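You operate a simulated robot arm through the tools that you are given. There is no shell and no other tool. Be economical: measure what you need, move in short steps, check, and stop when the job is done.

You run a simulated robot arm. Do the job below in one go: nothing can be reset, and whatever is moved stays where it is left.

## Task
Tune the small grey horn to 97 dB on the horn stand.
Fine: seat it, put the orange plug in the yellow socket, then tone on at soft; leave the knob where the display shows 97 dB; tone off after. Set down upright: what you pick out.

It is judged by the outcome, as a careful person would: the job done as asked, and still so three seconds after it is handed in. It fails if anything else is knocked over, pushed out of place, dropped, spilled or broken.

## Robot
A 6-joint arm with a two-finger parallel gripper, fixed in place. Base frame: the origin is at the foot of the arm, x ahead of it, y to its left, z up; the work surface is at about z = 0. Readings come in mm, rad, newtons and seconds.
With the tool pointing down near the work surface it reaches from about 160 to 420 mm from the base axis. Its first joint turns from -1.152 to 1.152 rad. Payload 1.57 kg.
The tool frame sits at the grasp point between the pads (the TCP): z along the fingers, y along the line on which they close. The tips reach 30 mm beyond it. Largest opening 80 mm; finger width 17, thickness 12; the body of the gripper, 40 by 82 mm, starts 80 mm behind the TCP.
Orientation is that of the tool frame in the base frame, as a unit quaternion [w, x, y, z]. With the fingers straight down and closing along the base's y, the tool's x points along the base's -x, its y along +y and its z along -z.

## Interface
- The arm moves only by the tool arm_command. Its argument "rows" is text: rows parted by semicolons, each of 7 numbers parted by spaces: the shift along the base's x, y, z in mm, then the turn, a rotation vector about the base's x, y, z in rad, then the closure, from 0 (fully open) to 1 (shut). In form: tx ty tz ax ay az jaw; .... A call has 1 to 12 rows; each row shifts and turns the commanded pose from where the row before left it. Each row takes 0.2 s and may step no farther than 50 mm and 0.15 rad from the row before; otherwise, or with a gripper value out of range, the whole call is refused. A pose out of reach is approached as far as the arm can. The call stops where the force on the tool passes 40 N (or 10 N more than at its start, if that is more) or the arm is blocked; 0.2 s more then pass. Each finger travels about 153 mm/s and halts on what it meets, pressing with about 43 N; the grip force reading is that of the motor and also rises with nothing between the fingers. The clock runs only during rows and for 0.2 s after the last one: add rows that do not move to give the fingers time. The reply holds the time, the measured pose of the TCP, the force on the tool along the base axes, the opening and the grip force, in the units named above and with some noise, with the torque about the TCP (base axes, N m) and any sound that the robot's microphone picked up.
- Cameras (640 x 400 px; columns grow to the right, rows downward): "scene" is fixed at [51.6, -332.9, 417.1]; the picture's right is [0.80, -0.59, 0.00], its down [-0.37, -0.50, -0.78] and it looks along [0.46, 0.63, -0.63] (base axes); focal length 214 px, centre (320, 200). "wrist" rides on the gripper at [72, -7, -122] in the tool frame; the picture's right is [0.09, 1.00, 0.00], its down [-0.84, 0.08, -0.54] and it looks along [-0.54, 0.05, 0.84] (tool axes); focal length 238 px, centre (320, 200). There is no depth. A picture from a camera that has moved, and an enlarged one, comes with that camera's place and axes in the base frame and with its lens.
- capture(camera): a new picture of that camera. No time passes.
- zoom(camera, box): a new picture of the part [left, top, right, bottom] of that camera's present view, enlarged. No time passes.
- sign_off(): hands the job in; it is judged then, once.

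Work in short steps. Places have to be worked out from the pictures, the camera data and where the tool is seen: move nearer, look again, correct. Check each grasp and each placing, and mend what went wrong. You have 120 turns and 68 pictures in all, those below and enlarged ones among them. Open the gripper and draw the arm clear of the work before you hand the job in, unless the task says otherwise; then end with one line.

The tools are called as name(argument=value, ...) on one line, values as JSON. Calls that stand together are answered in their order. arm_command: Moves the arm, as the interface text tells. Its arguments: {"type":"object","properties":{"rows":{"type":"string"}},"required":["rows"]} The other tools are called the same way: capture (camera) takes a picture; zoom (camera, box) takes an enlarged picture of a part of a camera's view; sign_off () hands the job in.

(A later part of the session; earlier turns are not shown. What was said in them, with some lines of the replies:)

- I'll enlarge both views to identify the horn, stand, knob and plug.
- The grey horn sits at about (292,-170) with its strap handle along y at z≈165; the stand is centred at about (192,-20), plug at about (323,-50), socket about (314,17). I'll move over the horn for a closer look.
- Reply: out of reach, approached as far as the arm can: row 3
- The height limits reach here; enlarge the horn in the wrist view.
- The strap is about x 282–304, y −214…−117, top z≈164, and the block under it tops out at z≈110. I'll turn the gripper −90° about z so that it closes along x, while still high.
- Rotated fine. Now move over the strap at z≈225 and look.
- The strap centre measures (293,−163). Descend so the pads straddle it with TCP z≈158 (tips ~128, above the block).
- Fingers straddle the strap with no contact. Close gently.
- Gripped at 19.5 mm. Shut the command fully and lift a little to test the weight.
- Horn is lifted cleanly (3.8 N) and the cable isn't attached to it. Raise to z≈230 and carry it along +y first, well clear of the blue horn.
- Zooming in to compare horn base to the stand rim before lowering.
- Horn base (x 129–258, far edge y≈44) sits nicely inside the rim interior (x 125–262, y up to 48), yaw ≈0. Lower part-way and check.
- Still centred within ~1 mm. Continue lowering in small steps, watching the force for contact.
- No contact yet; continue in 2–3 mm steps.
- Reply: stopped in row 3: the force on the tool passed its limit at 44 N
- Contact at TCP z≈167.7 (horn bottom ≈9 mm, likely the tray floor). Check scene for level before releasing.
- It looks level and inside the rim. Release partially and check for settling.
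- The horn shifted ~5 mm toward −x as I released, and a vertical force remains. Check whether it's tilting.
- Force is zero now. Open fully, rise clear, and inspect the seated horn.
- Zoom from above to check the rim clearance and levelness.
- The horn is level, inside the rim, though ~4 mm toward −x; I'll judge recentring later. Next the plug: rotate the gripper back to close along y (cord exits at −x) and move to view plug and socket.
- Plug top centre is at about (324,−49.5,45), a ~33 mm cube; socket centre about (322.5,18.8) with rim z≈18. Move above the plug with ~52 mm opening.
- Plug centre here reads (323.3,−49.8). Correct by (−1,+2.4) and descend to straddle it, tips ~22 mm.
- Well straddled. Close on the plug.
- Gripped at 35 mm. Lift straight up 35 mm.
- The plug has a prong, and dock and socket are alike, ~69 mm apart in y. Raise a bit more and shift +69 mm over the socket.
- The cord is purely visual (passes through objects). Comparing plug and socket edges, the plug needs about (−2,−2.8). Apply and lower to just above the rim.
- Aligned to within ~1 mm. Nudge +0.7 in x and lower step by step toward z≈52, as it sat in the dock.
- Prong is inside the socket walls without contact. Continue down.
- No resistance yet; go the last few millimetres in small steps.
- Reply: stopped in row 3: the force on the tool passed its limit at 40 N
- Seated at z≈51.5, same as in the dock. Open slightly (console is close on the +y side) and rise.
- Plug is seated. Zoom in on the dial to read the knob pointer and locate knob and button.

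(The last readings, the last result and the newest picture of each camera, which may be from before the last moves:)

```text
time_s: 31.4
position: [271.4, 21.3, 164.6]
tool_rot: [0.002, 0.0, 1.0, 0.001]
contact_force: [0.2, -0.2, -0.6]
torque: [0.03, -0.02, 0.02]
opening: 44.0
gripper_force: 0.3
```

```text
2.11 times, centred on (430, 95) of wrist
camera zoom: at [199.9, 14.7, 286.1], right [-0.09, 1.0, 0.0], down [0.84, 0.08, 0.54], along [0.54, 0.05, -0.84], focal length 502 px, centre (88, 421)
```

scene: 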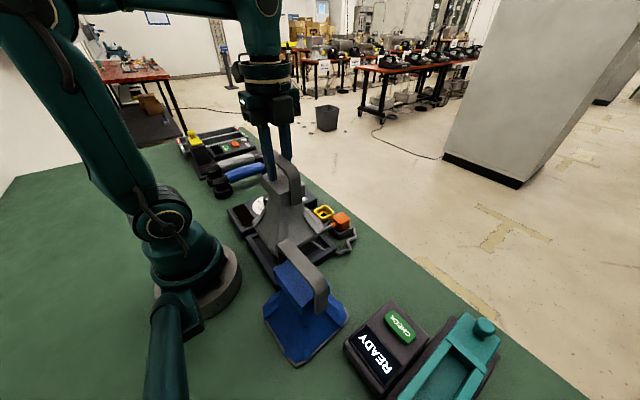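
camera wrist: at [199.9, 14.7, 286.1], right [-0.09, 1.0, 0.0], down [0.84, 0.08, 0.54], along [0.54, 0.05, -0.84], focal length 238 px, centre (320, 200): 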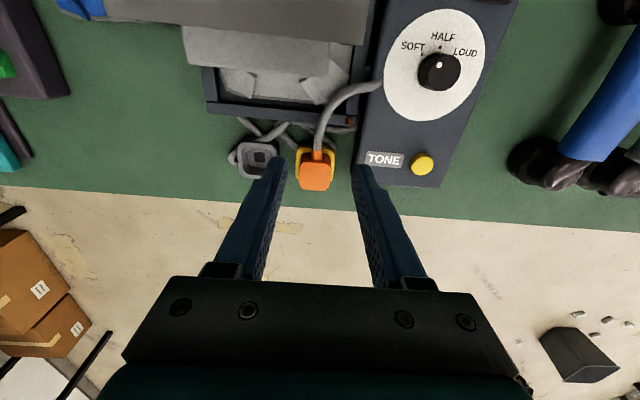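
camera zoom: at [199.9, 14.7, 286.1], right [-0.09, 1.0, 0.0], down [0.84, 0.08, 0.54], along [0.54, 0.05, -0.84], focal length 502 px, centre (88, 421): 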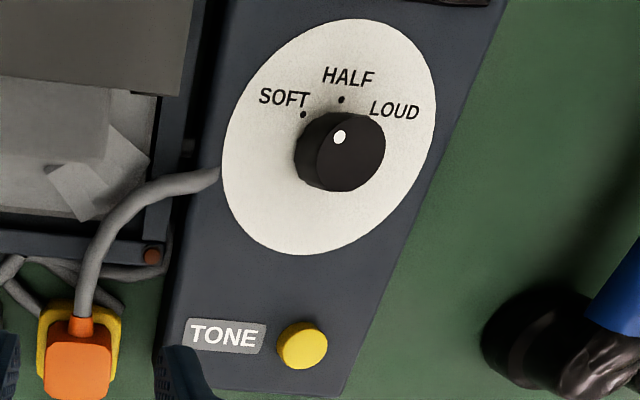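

The dial axis is at about (210,123), with SOFT toward −y, HALF toward −x, LOUD toward +y. I need a closer look at the pointer; move over the console.

arm_command(rows="0 35 0 0 0 0 0.45; 0 35 0 0 0 0 0.45; 0 31 0 0 0 0 0.45; -20 0 -10 0 0 0 0.45; -15 0 0 0 0 0 0.45; 0 0 0 0 0 0 0.45")

zoom(camera="wrist", box=[240, 40, 440, 200])

zoom(camera="scene", box=[220, 170, 320, 240])

```text
time_s: 32.8
position: [237.2, 120.1, 154.4]
tool_rot: [0.001, 0.0, 1.0, 0.001]
contact_force: [-0.1, 0.2, 1.0]
torque: [0.03, 0.01, 0.0]
opening: 43.9
gripper_force: 0.0
```

```text
2.50 times, centred on (340, 120) of wrist
camera zoom: at [164.7, 114.5, 275.5], right [-0.09, 1.0, 0.0], down [0.83, 0.08, 0.55], along [0.54, 0.05, -0.84], focal length 596 px, centre (270, 400)
```

zoom: 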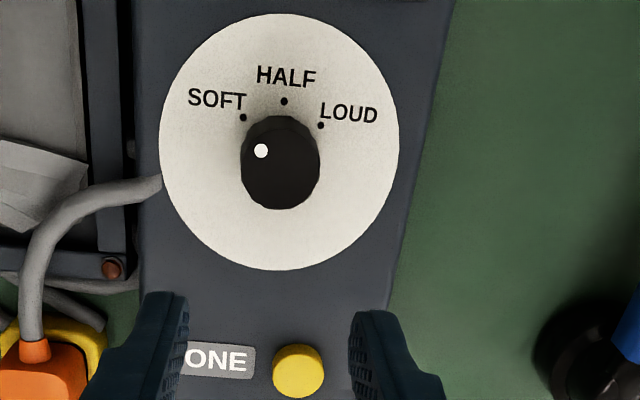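

```text
5.71 times, centred on (270, 205) of scene
camera zoom: at [51.6, -332.9, 417.1], right [0.8, -0.59, 0.0], down [-0.37, -0.5, -0.78], along [0.46, 0.63, -0.63], focal length 1226 px, centre (606, 171)
```

zoom: 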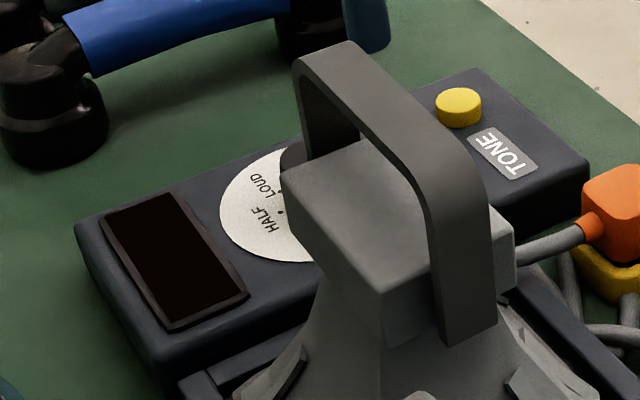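

The knob already points at SOFT (dot ~45–55° toward −y). The tone button is at (299.5,139.3), top z≈37. Close the fingers and move above it.

arm_command(rows="31 10 0 0 0 0 0.8; 31.3 9.2 0 0 0 0 1; 0 0 -30 0 0 0 1; 0 0 -25 0 0 0 1; 0 0 0 0 0 0 1")

capture(camera="wrist")

```text
time_s: 34.0
position: [300.9, 140.3, 99.1]
tool_rot: [0.002, -0.001, 1.0, 0.001]
contact_force: [0.1, 0.3, -0.8]
torque: [0.0, 0.0, 0.02]
opening: 0.2
gripper_force: 21.3
```

```text
19 pictures are left
camera wrist: at [228.2, 133.8, 220.5], right [-0.09, 1.0, 0.0], down [0.83, 0.08, 0.55], along [0.54, 0.05, -0.84], focal length 238 px, centre (320, 200)
```

wrist: 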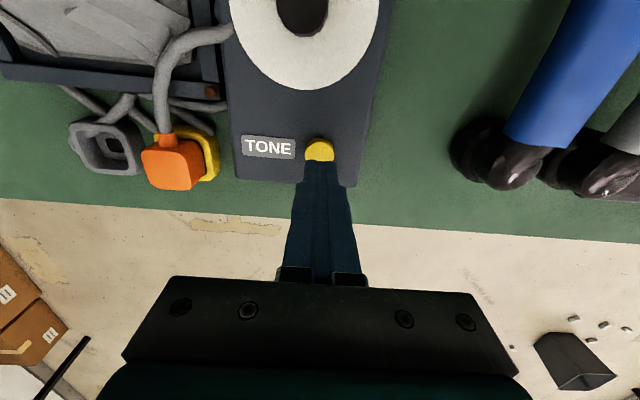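

Aligned with the button. Descend until a press is felt or heard.

arm_command(rows="-0.8 -0.8 -15 0 0 0 1; 0 0 -10 0 0 0 1; 0 0 -3 0 0 0 1; 0 0 -2 0 0 0 1; 0 0 0 0 0 0 1")

```text
time_s: 35.2
position: [298.5, 139.1, 69.5]
tool_rot: [0.002, 0.0, 1.0, 0.0]
contact_force: [-0.7, -2.0, 0.6]
torque: [-0.01, 0.0, 0.0]
opening: 0.1
gripper_force: 21.3
```

arm_command(rows="0 0 -1.5 0 0 0 1; 0 0 -1.5 0 0 0 1; 0 0 0 0 0 0 1")

```text
time_s: 36.0
position: [298.5, 139.4, 67.1]
tool_rot: [0.003, 0.0, 1.0, 0.002]
contact_force: [0.8, 2.0, 4.3]
torque: [0.01, -0.05, -0.05]
opening: 0.0
gripper_force: 21.5
heard: click
```

Click heard — raise and look at the display and LED.

arm_command(rows="0 0 5 0 0 0 1; 0 0 25 0 0 0 1; -20 0 20 0 0 0 1; 0 0 0 0 0 0 1")

zoom(camera="scene", box=[215, 170, 315, 240])

```text
time_s: 37.0
position: [278.3, 138.5, 116.8]
tool_rot: [0.002, -0.001, 1.0, 0.002]
contact_force: [0.4, -0.5, -0.1]
torque: [-0.01, 0.0, 0.01]
opening: 0.0
gripper_force: 21.3
```

```text
5.71 times, centred on (265, 205) of scene
camera zoom: at [51.6, -332.9, 417.1], right [0.8, -0.59, 0.0], down [-0.37, -0.5, -0.78], along [0.46, 0.63, -0.63], focal length 1226 px, centre (634, 171)
```

zoom: 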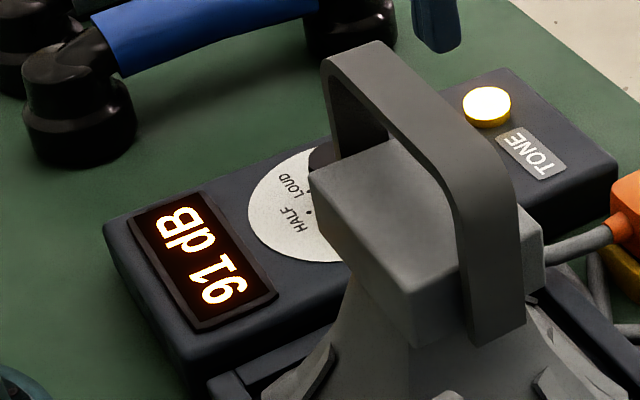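

Tone is on, reading 91 dB at SOFT, and the display is legible from the scene camera. Now open to ~45 mm and move above the knob.

arm_command(rows="-30 -8 5 0 0 0 0.6; -36.5 -8.6 0 0 0 0 0.45; 0 0 0 0 0 0 0.45; 0 0 -15 0 0 0 0.45; 0 0 -10 0 0 0 0.45; 0 0 0 0 0 0 0.45")

zoom(camera="wrist", box=[200, 80, 440, 230])

```text
time_s: 38.4
position: [211.4, 122.1, 95.4]
tool_rot: [0.002, 0.0, 1.0, 0.002]
contact_force: [-1.1, -0.2, 0.1]
torque: [-0.01, 0.02, 0.02]
opening: 44.2
gripper_force: 0.0
```

```text
2.67 times, centred on (320, 155) of wrist
camera zoom: at [140.1, 116.5, 217.0], right [-0.09, 1.0, 0.0], down [0.83, 0.08, 0.55], along [0.54, 0.05, -0.84], focal length 636 px, centre (320, 320)
```

zoom: 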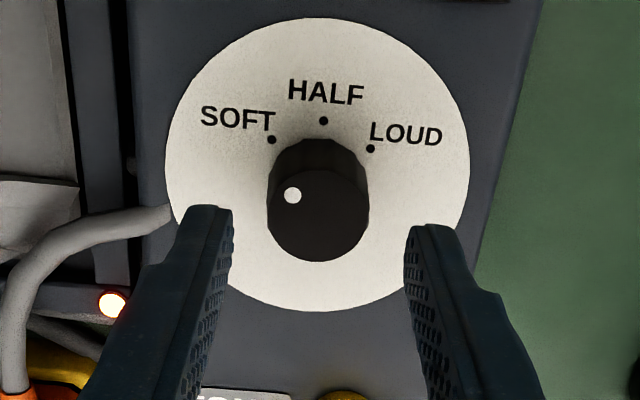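

The knob is centred between the fingers and the stand LED is lit. Descend and grip the knob.

arm_command(rows="0 0 -12 0 0 0 0.45; 0 0 -10 0 0 0 0.45; 0 0 -5 0 0 0 0.45; 0 0 0 0 0 0 0.45; 0 0 0 0 0 0 0.6; 0 0 0 0 0 0 0.7; 0 0 0 0 0 0 0.8; 0 0 0 0 0 0 0.8")

```text
time_s: 40.2
position: [213.3, 121.5, 68.8]
tool_rot: [0.001, -0.001, 1.0, 0.0]
contact_force: [1.2, -9.7, -0.8]
torque: [-0.31, -0.01, 0.01]
opening: 28.5
gripper_force: 38.6
```

Gripped at 28.5 mm with a slight lateral load; ease −0.7 mm in y, then turn −0.15 rad (toward HALF).

arm_command(rows="0 -0.7 0 0 0 0 0.8; 0 0 0 0 0 -0.075 0.8; 0 0 0 0 0 -0.075 0.8; 0 0 0 0 0 0 0.8")

zoom(camera="scene", box=[215, 190, 285, 240])

```text
time_s: 41.2
position: [213.0, 122.3, 69.1]
tool_rot: [0.001, 0.075, 0.997, 0.001]
contact_force: [8.1, -15.6, -23.0]
torque: [-0.26, -0.4, 0.05]
opening: 28.4
gripper_force: 38.4
```

```text
8.00 times, centred on (250, 215) of scene
camera zoom: at [51.7, -332.9, 417.1], right [0.8, -0.59, 0.0], down [-0.37, -0.5, -0.78], along [0.46, 0.63, -0.63], focal length 1716 px, centre (880, 80)
```

zoom: 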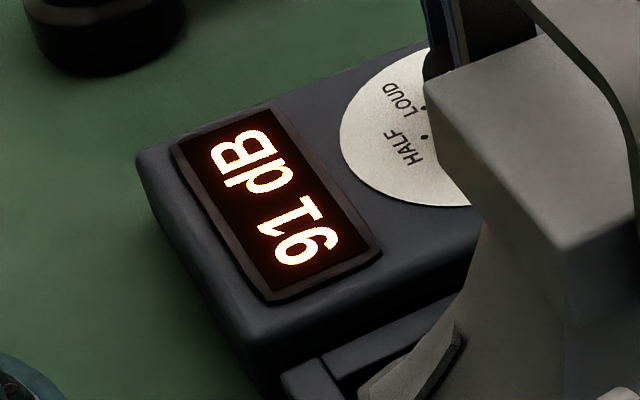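

Still 91 dB after a small turn with odd loads; check from the wrist whether the knob is turning.

zoom(camera="wrist", box=[240, 80, 400, 230])

```text
2.67 times, centred on (320, 155) of wrist
camera zoom: at [140.2, 126.6, 190.9], right [0.06, 1.0, 0.0], down [0.84, -0.05, 0.54], along [0.54, -0.03, -0.84], focal length 636 px, centre (320, 320)
```

zoom: 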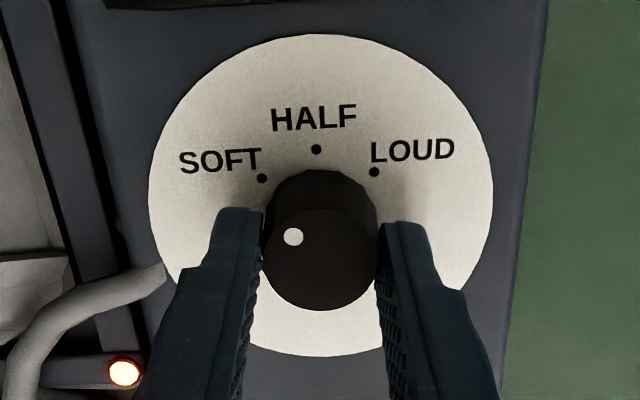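

The knob turns with the gripper (dot fixed in tool frame). Relieve the side load slightly and turn another −0.15 rad.

arm_command(rows="0.5 -0.8 -0.5 0 0 0 0.8; 0 0 0 0 0 -0.075 0.8; 0 0 0 0 0 -0.075 0.8; 0 0 0 0 0 0 0.8")

zoom(camera="scene", box=[215, 190, 285, 240])

```text
time_s: 42.2
position: [212.6, 121.6, 71.0]
tool_rot: [0.002, 0.15, 0.989, 0.002]
contact_force: [-14.3, 7.1, -2.5]
torque: [0.21, 0.29, 0.0]
opening: 28.4
gripper_force: 38.5
```

```text
8.00 times, centred on (250, 215) of scene
camera zoom: at [51.6, -332.9, 417.1], right [0.8, -0.59, 0.0], down [-0.37, -0.5, -0.78], along [0.46, 0.63, -0.63], focal length 1716 px, centre (880, 80)
```

zoom: 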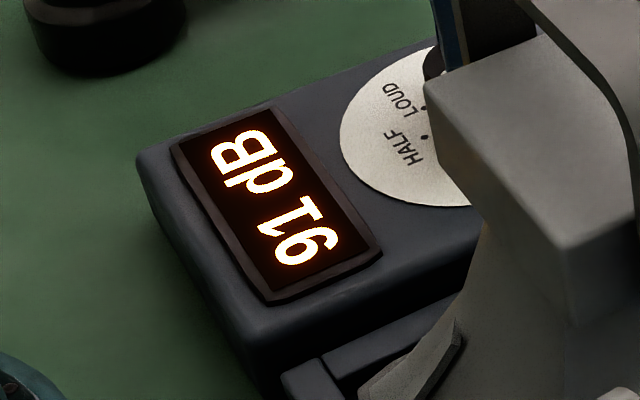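

Still 91. Take one wrist view covering both knob and display.

zoom(camera="wrist", box=[180, 0, 440, 220])

```text
1.82 times, centred on (310, 110) of wrist
camera zoom: at [141.5, 136.6, 191.0], right [0.21, 0.98, 0.0], down [0.82, -0.18, 0.54], along [0.53, -0.11, -0.84], focal length 433 px, centre (338, 364)
```

zoom: 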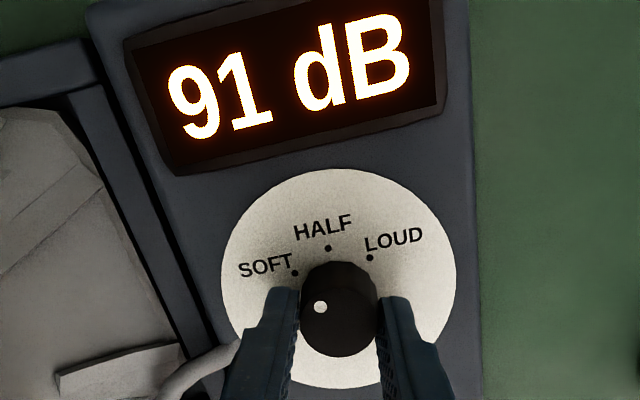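

The knob has really turned from ~50° to ~33° and the display hasn't changed; continue toward HALF in steps.

arm_command(rows="0 0 -0.5 0 0 -0.075 0.8; 0 0 -0.5 0 0 -0.075 0.8; 0 0 0 0 0 -0.05 0.8; 0 0 0 0 0 0 0.8")

zoom(camera="wrist", box=[180, 0, 440, 220])

```text
time_s: 42.9
position: [212.6, 121.3, 69.0]
tool_rot: [0.002, 0.221, 0.975, 0.002]
contact_force: [-1.3, 1.1, 1.4]
torque: [-0.01, -0.05, 0.02]
opening: 28.3
gripper_force: 38.4
stopped in row 3: the force on the tool passed its limit at 40 N (the readings are from after the stop); the commanded pose is now the measured one
```

```text
1.82 times, centred on (310, 110) of wrist
camera zoom: at [144.4, 146.6, 190.5], right [0.35, 0.94, 0.0], down [0.79, -0.29, 0.55], along [0.51, -0.19, -0.84], focal length 433 px, centre (338, 364)
```

zoom: 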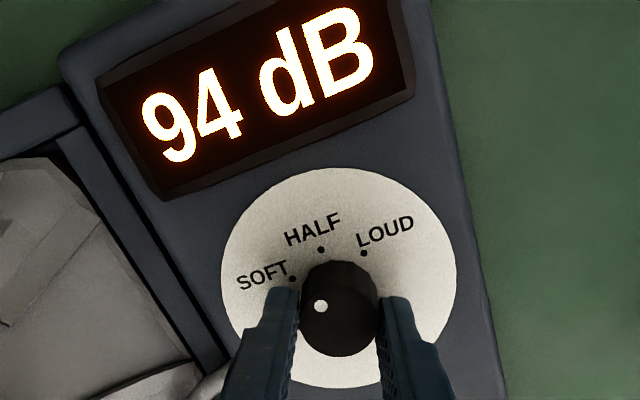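

94 dB now, with forces relaxed. Turn −0.1 rad more.

arm_command(rows="0 0 0 0 0 -0.05 0.8; 0 0 0 0 0 -0.05 0.8; 0 0 0 0 0 0 0.8")

zoom(camera="wrist", box=[180, 0, 440, 220])

```text
time_s: 43.7
position: [212.7, 119.2, 69.0]
tool_rot: [0.002, 0.271, 0.963, 0.0]
contact_force: [0.7, -3.1, -1.5]
torque: [-0.28, -0.26, 0.06]
opening: 28.1
gripper_force: 38.8
```

```text
1.82 times, centred on (310, 110) of wrist
camera zoom: at [147.2, 153.2, 190.5], right [0.44, 0.9, 0.0], down [0.75, -0.37, 0.55], along [0.49, -0.24, -0.84], focal length 433 px, centre (338, 364)
```

zoom: 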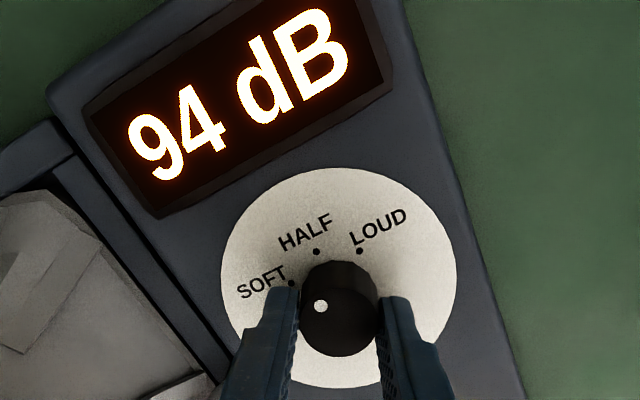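

Seems to go in 3 dB steps (detents). Turn another −0.1.

arm_command(rows="0 0 0 0 0 -0.06 0.8; 0 0 0 0 0 -0.06 0.8; 0 0 0 0 0 0 0.8")

zoom(camera="wrist", box=[180, 0, 440, 220])

```text
time_s: 44.5
position: [212.3, 119.4, 69.8]
tool_rot: [0.001, 0.328, 0.945, 0.0]
contact_force: [-7.4, -7.9, 11.4]
torque: [-0.52, -0.17, 0.02]
opening: 28.3
gripper_force: 38.3
```

```text
1.82 times, centred on (310, 110) of wrist
camera zoom: at [151.6, 160.8, 190.6], right [0.54, 0.84, 0.0], down [0.7, -0.46, 0.54], along [0.46, -0.3, -0.84], focal length 433 px, centre (338, 364)
```

zoom: 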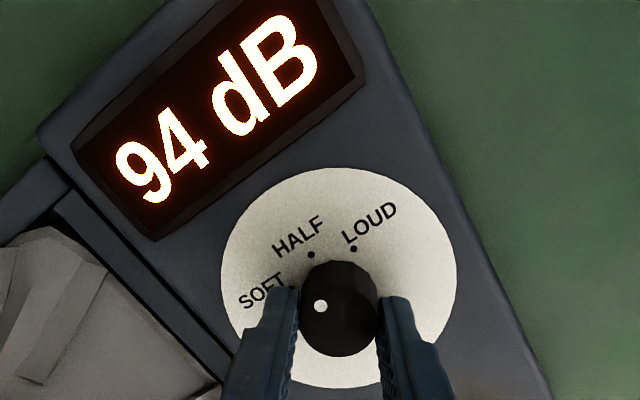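

Pointer is nearing HALF. Continue −0.12 rad, easing the side load.

arm_command(rows="-0.3 -0.3 0.3 0 0 -0.06 0.8; 0 0 0 0 0 -0.06 0.8; 0 0 0 0 0 0 0.8")

zoom(camera="wrist", box=[180, 0, 440, 220])

```text
time_s: 45.3
position: [212.0, 119.6, 68.7]
tool_rot: [0.002, 0.384, 0.923, 0.0]
contact_force: [-0.5, -12.9, -7.3]
torque: [-0.07, 0.34, 0.01]
opening: 28.3
gripper_force: 38.5
```

```text
1.82 times, centred on (310, 110) of wrist
camera zoom: at [156.4, 167.6, 190.5], right [0.64, 0.77, 0.0], down [0.64, -0.54, 0.55], along [0.42, -0.35, -0.84], focal length 433 px, centre (338, 364)
```

zoom: 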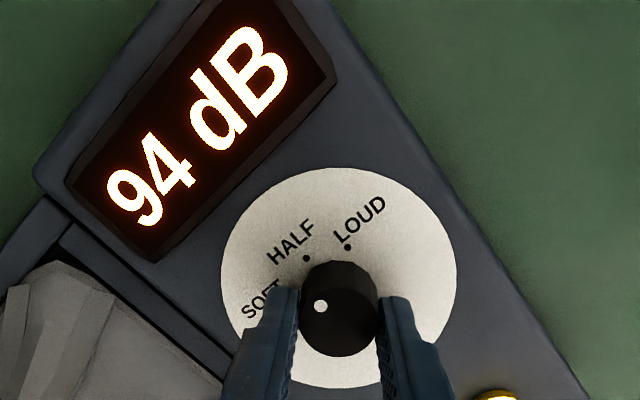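

HALF reads 94, so it looks like three positions: 91/94/97 with LOUD = 97. Keep turning toward LOUD.

arm_command(rows="0 -0.4 0 0 0 -0.07 0.8; 0 0 0 0 0 -0.07 0.8; 0 0 0 0 0 -0.07 0.8; 0 0 0 0 0 -0.07 0.8; 0 0 0 0 0 -0.07 0.8; 0 0 0 0 0 0 0.8")

```text
time_s: 46.7
position: [210.3, 120.2, 69.4]
tool_rot: [0.001, 0.54, 0.842, -0.001]
contact_force: [-13.5, 1.8, -19.4]
torque: [0.52, 0.72, 0.0]
opening: 28.0
gripper_force: 38.8
```

Total turn 1.14 rad. Ease the load and continue.

arm_command(rows="-0.4 0 -0.5 0 0 0 0.8; 0 0 0 0 0 -0.07 0.8; 0 0 0 0 0 -0.07 0.8; 0 0 0 0 0 -0.07 0.8; 0 0 0 0 0 0 0.8")

zoom(camera="wrist", box=[180, 0, 440, 220])

```text
time_s: 47.9
position: [210.3, 120.2, 69.5]
tool_rot: [0.002, 0.624, 0.781, -0.002]
contact_force: [-22.4, -1.7, 24.5]
torque: [-0.02, 0.76, 0.05]
opening: 28.4
gripper_force: 38.2
```

```text
1.82 times, centred on (310, 110) of wrist
camera zoom: at [188.6, 189.7, 190.5], right [0.95, 0.31, 0.0], down [0.26, -0.8, 0.55], along [0.17, -0.52, -0.84], focal length 433 px, centre (338, 364)
```

zoom: 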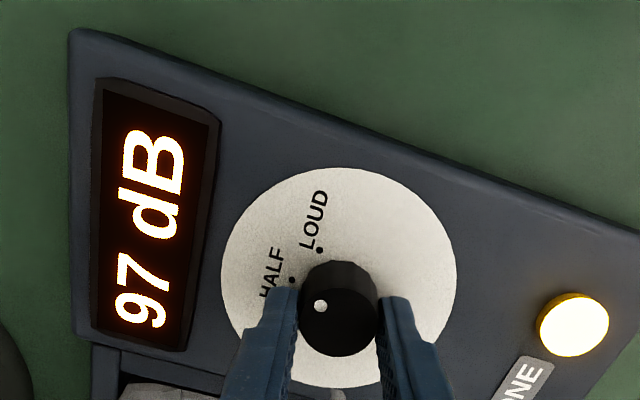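

97 dB. Turn a bit further (−0.18) to be centred on LOUD, easing load first.

arm_command(rows="-0.6 0 0.5 0 0 0 0.8; 0 0 0 0 0 -0.06 0.8; 0 0 0 0 0 -0.06 0.8; 0 0 0 0 0 -0.06 0.8; 0 0 0 0 0 0 0.8")

```text
time_s: 49.1
position: [209.8, 119.6, 69.9]
tool_rot: [0.002, 0.693, 0.721, -0.001]
contact_force: [-19.9, -4.2, 14.8]
torque: [0.24, 0.53, 0.04]
opening: 28.2
gripper_force: 38.3
```

Turned 1.53 rad, at LOUD. Release gently, rise, and check the reading.

arm_command(rows="0 0 0 0 0 0 0.65; 0 0 0 0 0 0 0.5; 0 0 0 0 0 0 0.45; 0 0 10 0 0 0 0.45; 0 0 20 0 0 0 0.45; 0 0 25 0 0 0 0.45; 0 0 0 0 0 0 0.45")

capture(camera="wrist")

```text
time_s: 50.7
position: [211.1, 119.7, 124.1]
tool_rot: [0.001, 0.692, 0.722, 0.0]
contact_force: [-0.1, -0.5, -0.3]
torque: [0.03, -0.03, -0.04]
opening: 43.9
gripper_force: 0.1
```

```text
7 pictures are left
camera wrist: at [201.1, 193.0, 244.6], right [0.99, 0.14, 0.0], down [0.11, -0.83, 0.55], along [0.08, -0.54, -0.84], focal length 238 px, centre (320, 200)
```

wrist: 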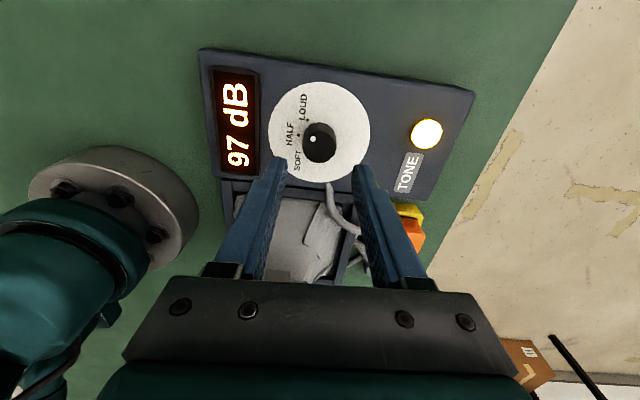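

97 dB shown with the knob free. Now close the fingers and move above the tone button to switch it off; check alignment.

arm_command(rows="30 7 0 0 0 0 0.8; 30 7 0 0 0 0 1; 29.5 6.3 -10 0 0 0 1; 0 0 -15 0 0 0 1; 0 0 0 0 0 0 1")

zoom(camera="wrist", box=[220, 60, 420, 220])

```text
time_s: 51.9
position: [302.6, 142.5, 97.9]
tool_rot: [0.003, 0.691, 0.723, 0.0]
contact_force: [-0.1, 0.1, 0.6]
torque: [0.03, 0.01, -0.03]
opening: 0.0
gripper_force: 21.5
```

```text
2.50 times, centred on (320, 140) of wrist
camera zoom: at [291.0, 214.3, 219.7], right [0.99, 0.14, 0.0], down [0.11, -0.83, 0.55], along [0.08, -0.54, -0.84], focal length 596 px, centre (320, 350)
```

zoom: 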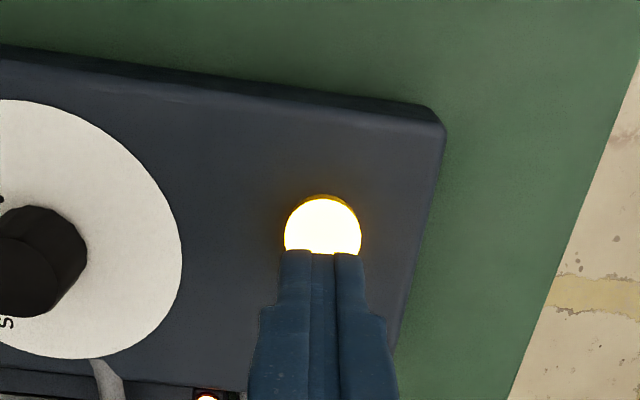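

Button centre reads (303,141), under the fingertips. Press down as before.

arm_command(rows="0 -1 -15 0 0 0 1; 0 0 -8 0 0 0 1; 0 0 -3 0 0 0 1; 0 0 -2 0 0 0 1; 0 0 -1.5 0 0 0 1; 0 0 0 0 0 0 1")

```text
time_s: 53.3
position: [301.0, 139.2, 69.7]
tool_rot: [0.002, 0.692, 0.722, 0.001]
contact_force: [0.2, -1.5, 1.0]
torque: [-0.02, 0.01, 0.01]
opening: 0.3
gripper_force: 21.8
```

arm_command(rows="0 0 -1.5 0 0 0 1; 0 0 -1.5 0 0 0 1; 0 0 0 0 0 0 1")

```text
time_s: 54.1
position: [301.0, 140.0, 66.1]
tool_rot: [0.001, 0.692, 0.722, 0.0]
contact_force: [1.4, -0.5, 2.8]
torque: [-0.01, 0.0, -0.01]
opening: 0.0
gripper_force: 21.7
heard: click
```

Click heard; lift straight off, retreat up and open, then check everything.

arm_command(rows="0 0 5 0 0 0 1; 0 0 25 0 0 0 1; 0 0 40 0 0 0 0.6; 0 0 40 0 0 0 0.3; 0 20 30 0 0 0 0; 0 0 0 0 0 0 0")

capture(camera="scene")

zoom(camera="scene", box=[215, 160, 365, 290])

```text
time_s: 55.5
position: [299.6, 157.8, 206.5]
tool_rot: [0.001, 0.691, 0.723, 0.0]
contact_force: [0.0, 1.0, -0.2]
torque: [0.0, 0.03, -0.02]
opening: 79.9
gripper_force: 0.1
```

```text
5 pictures are left
```

scene: 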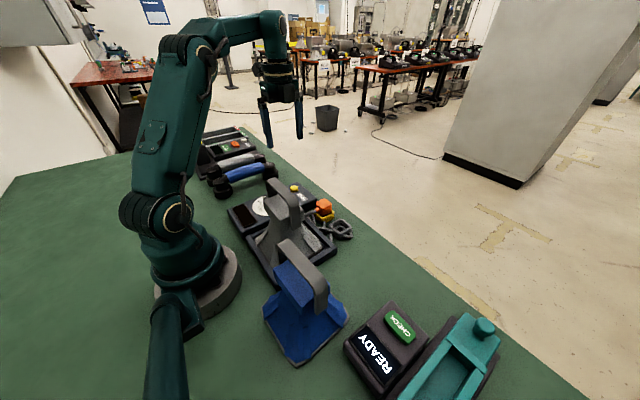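

```text
3.08 times, centred on (290, 225) of scene
camera zoom: at [51.6, -332.9, 417.1], right [0.8, -0.59, 0.0], down [-0.37, -0.5, -0.78], along [0.46, 0.63, -0.63], focal length 660 px, centre (412, 123)
```

zoom: 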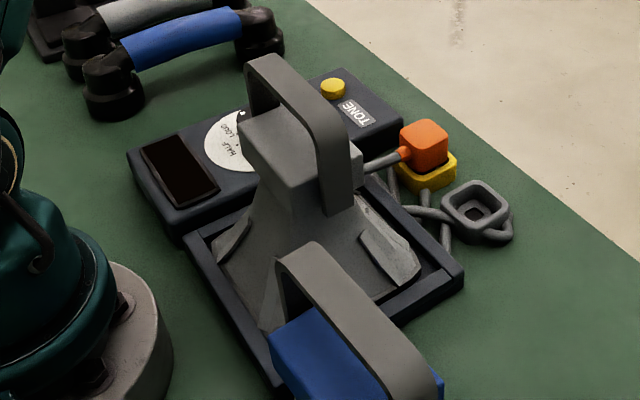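

The display is dark and the button unlit, so the tone is off. The horn is on the stand, the plug is in the yellow socket, and nothing else has moved. The gripper is open and clear, so I'm handing in.

sign_off()

```text
The job is handed in.
```

The small grey horn is upright on the horn stand, about 4 mm off centre. The orange plug is in the yellow socket, the knob is left at LOUD, where the display showed 97 dB, and the tone is off.
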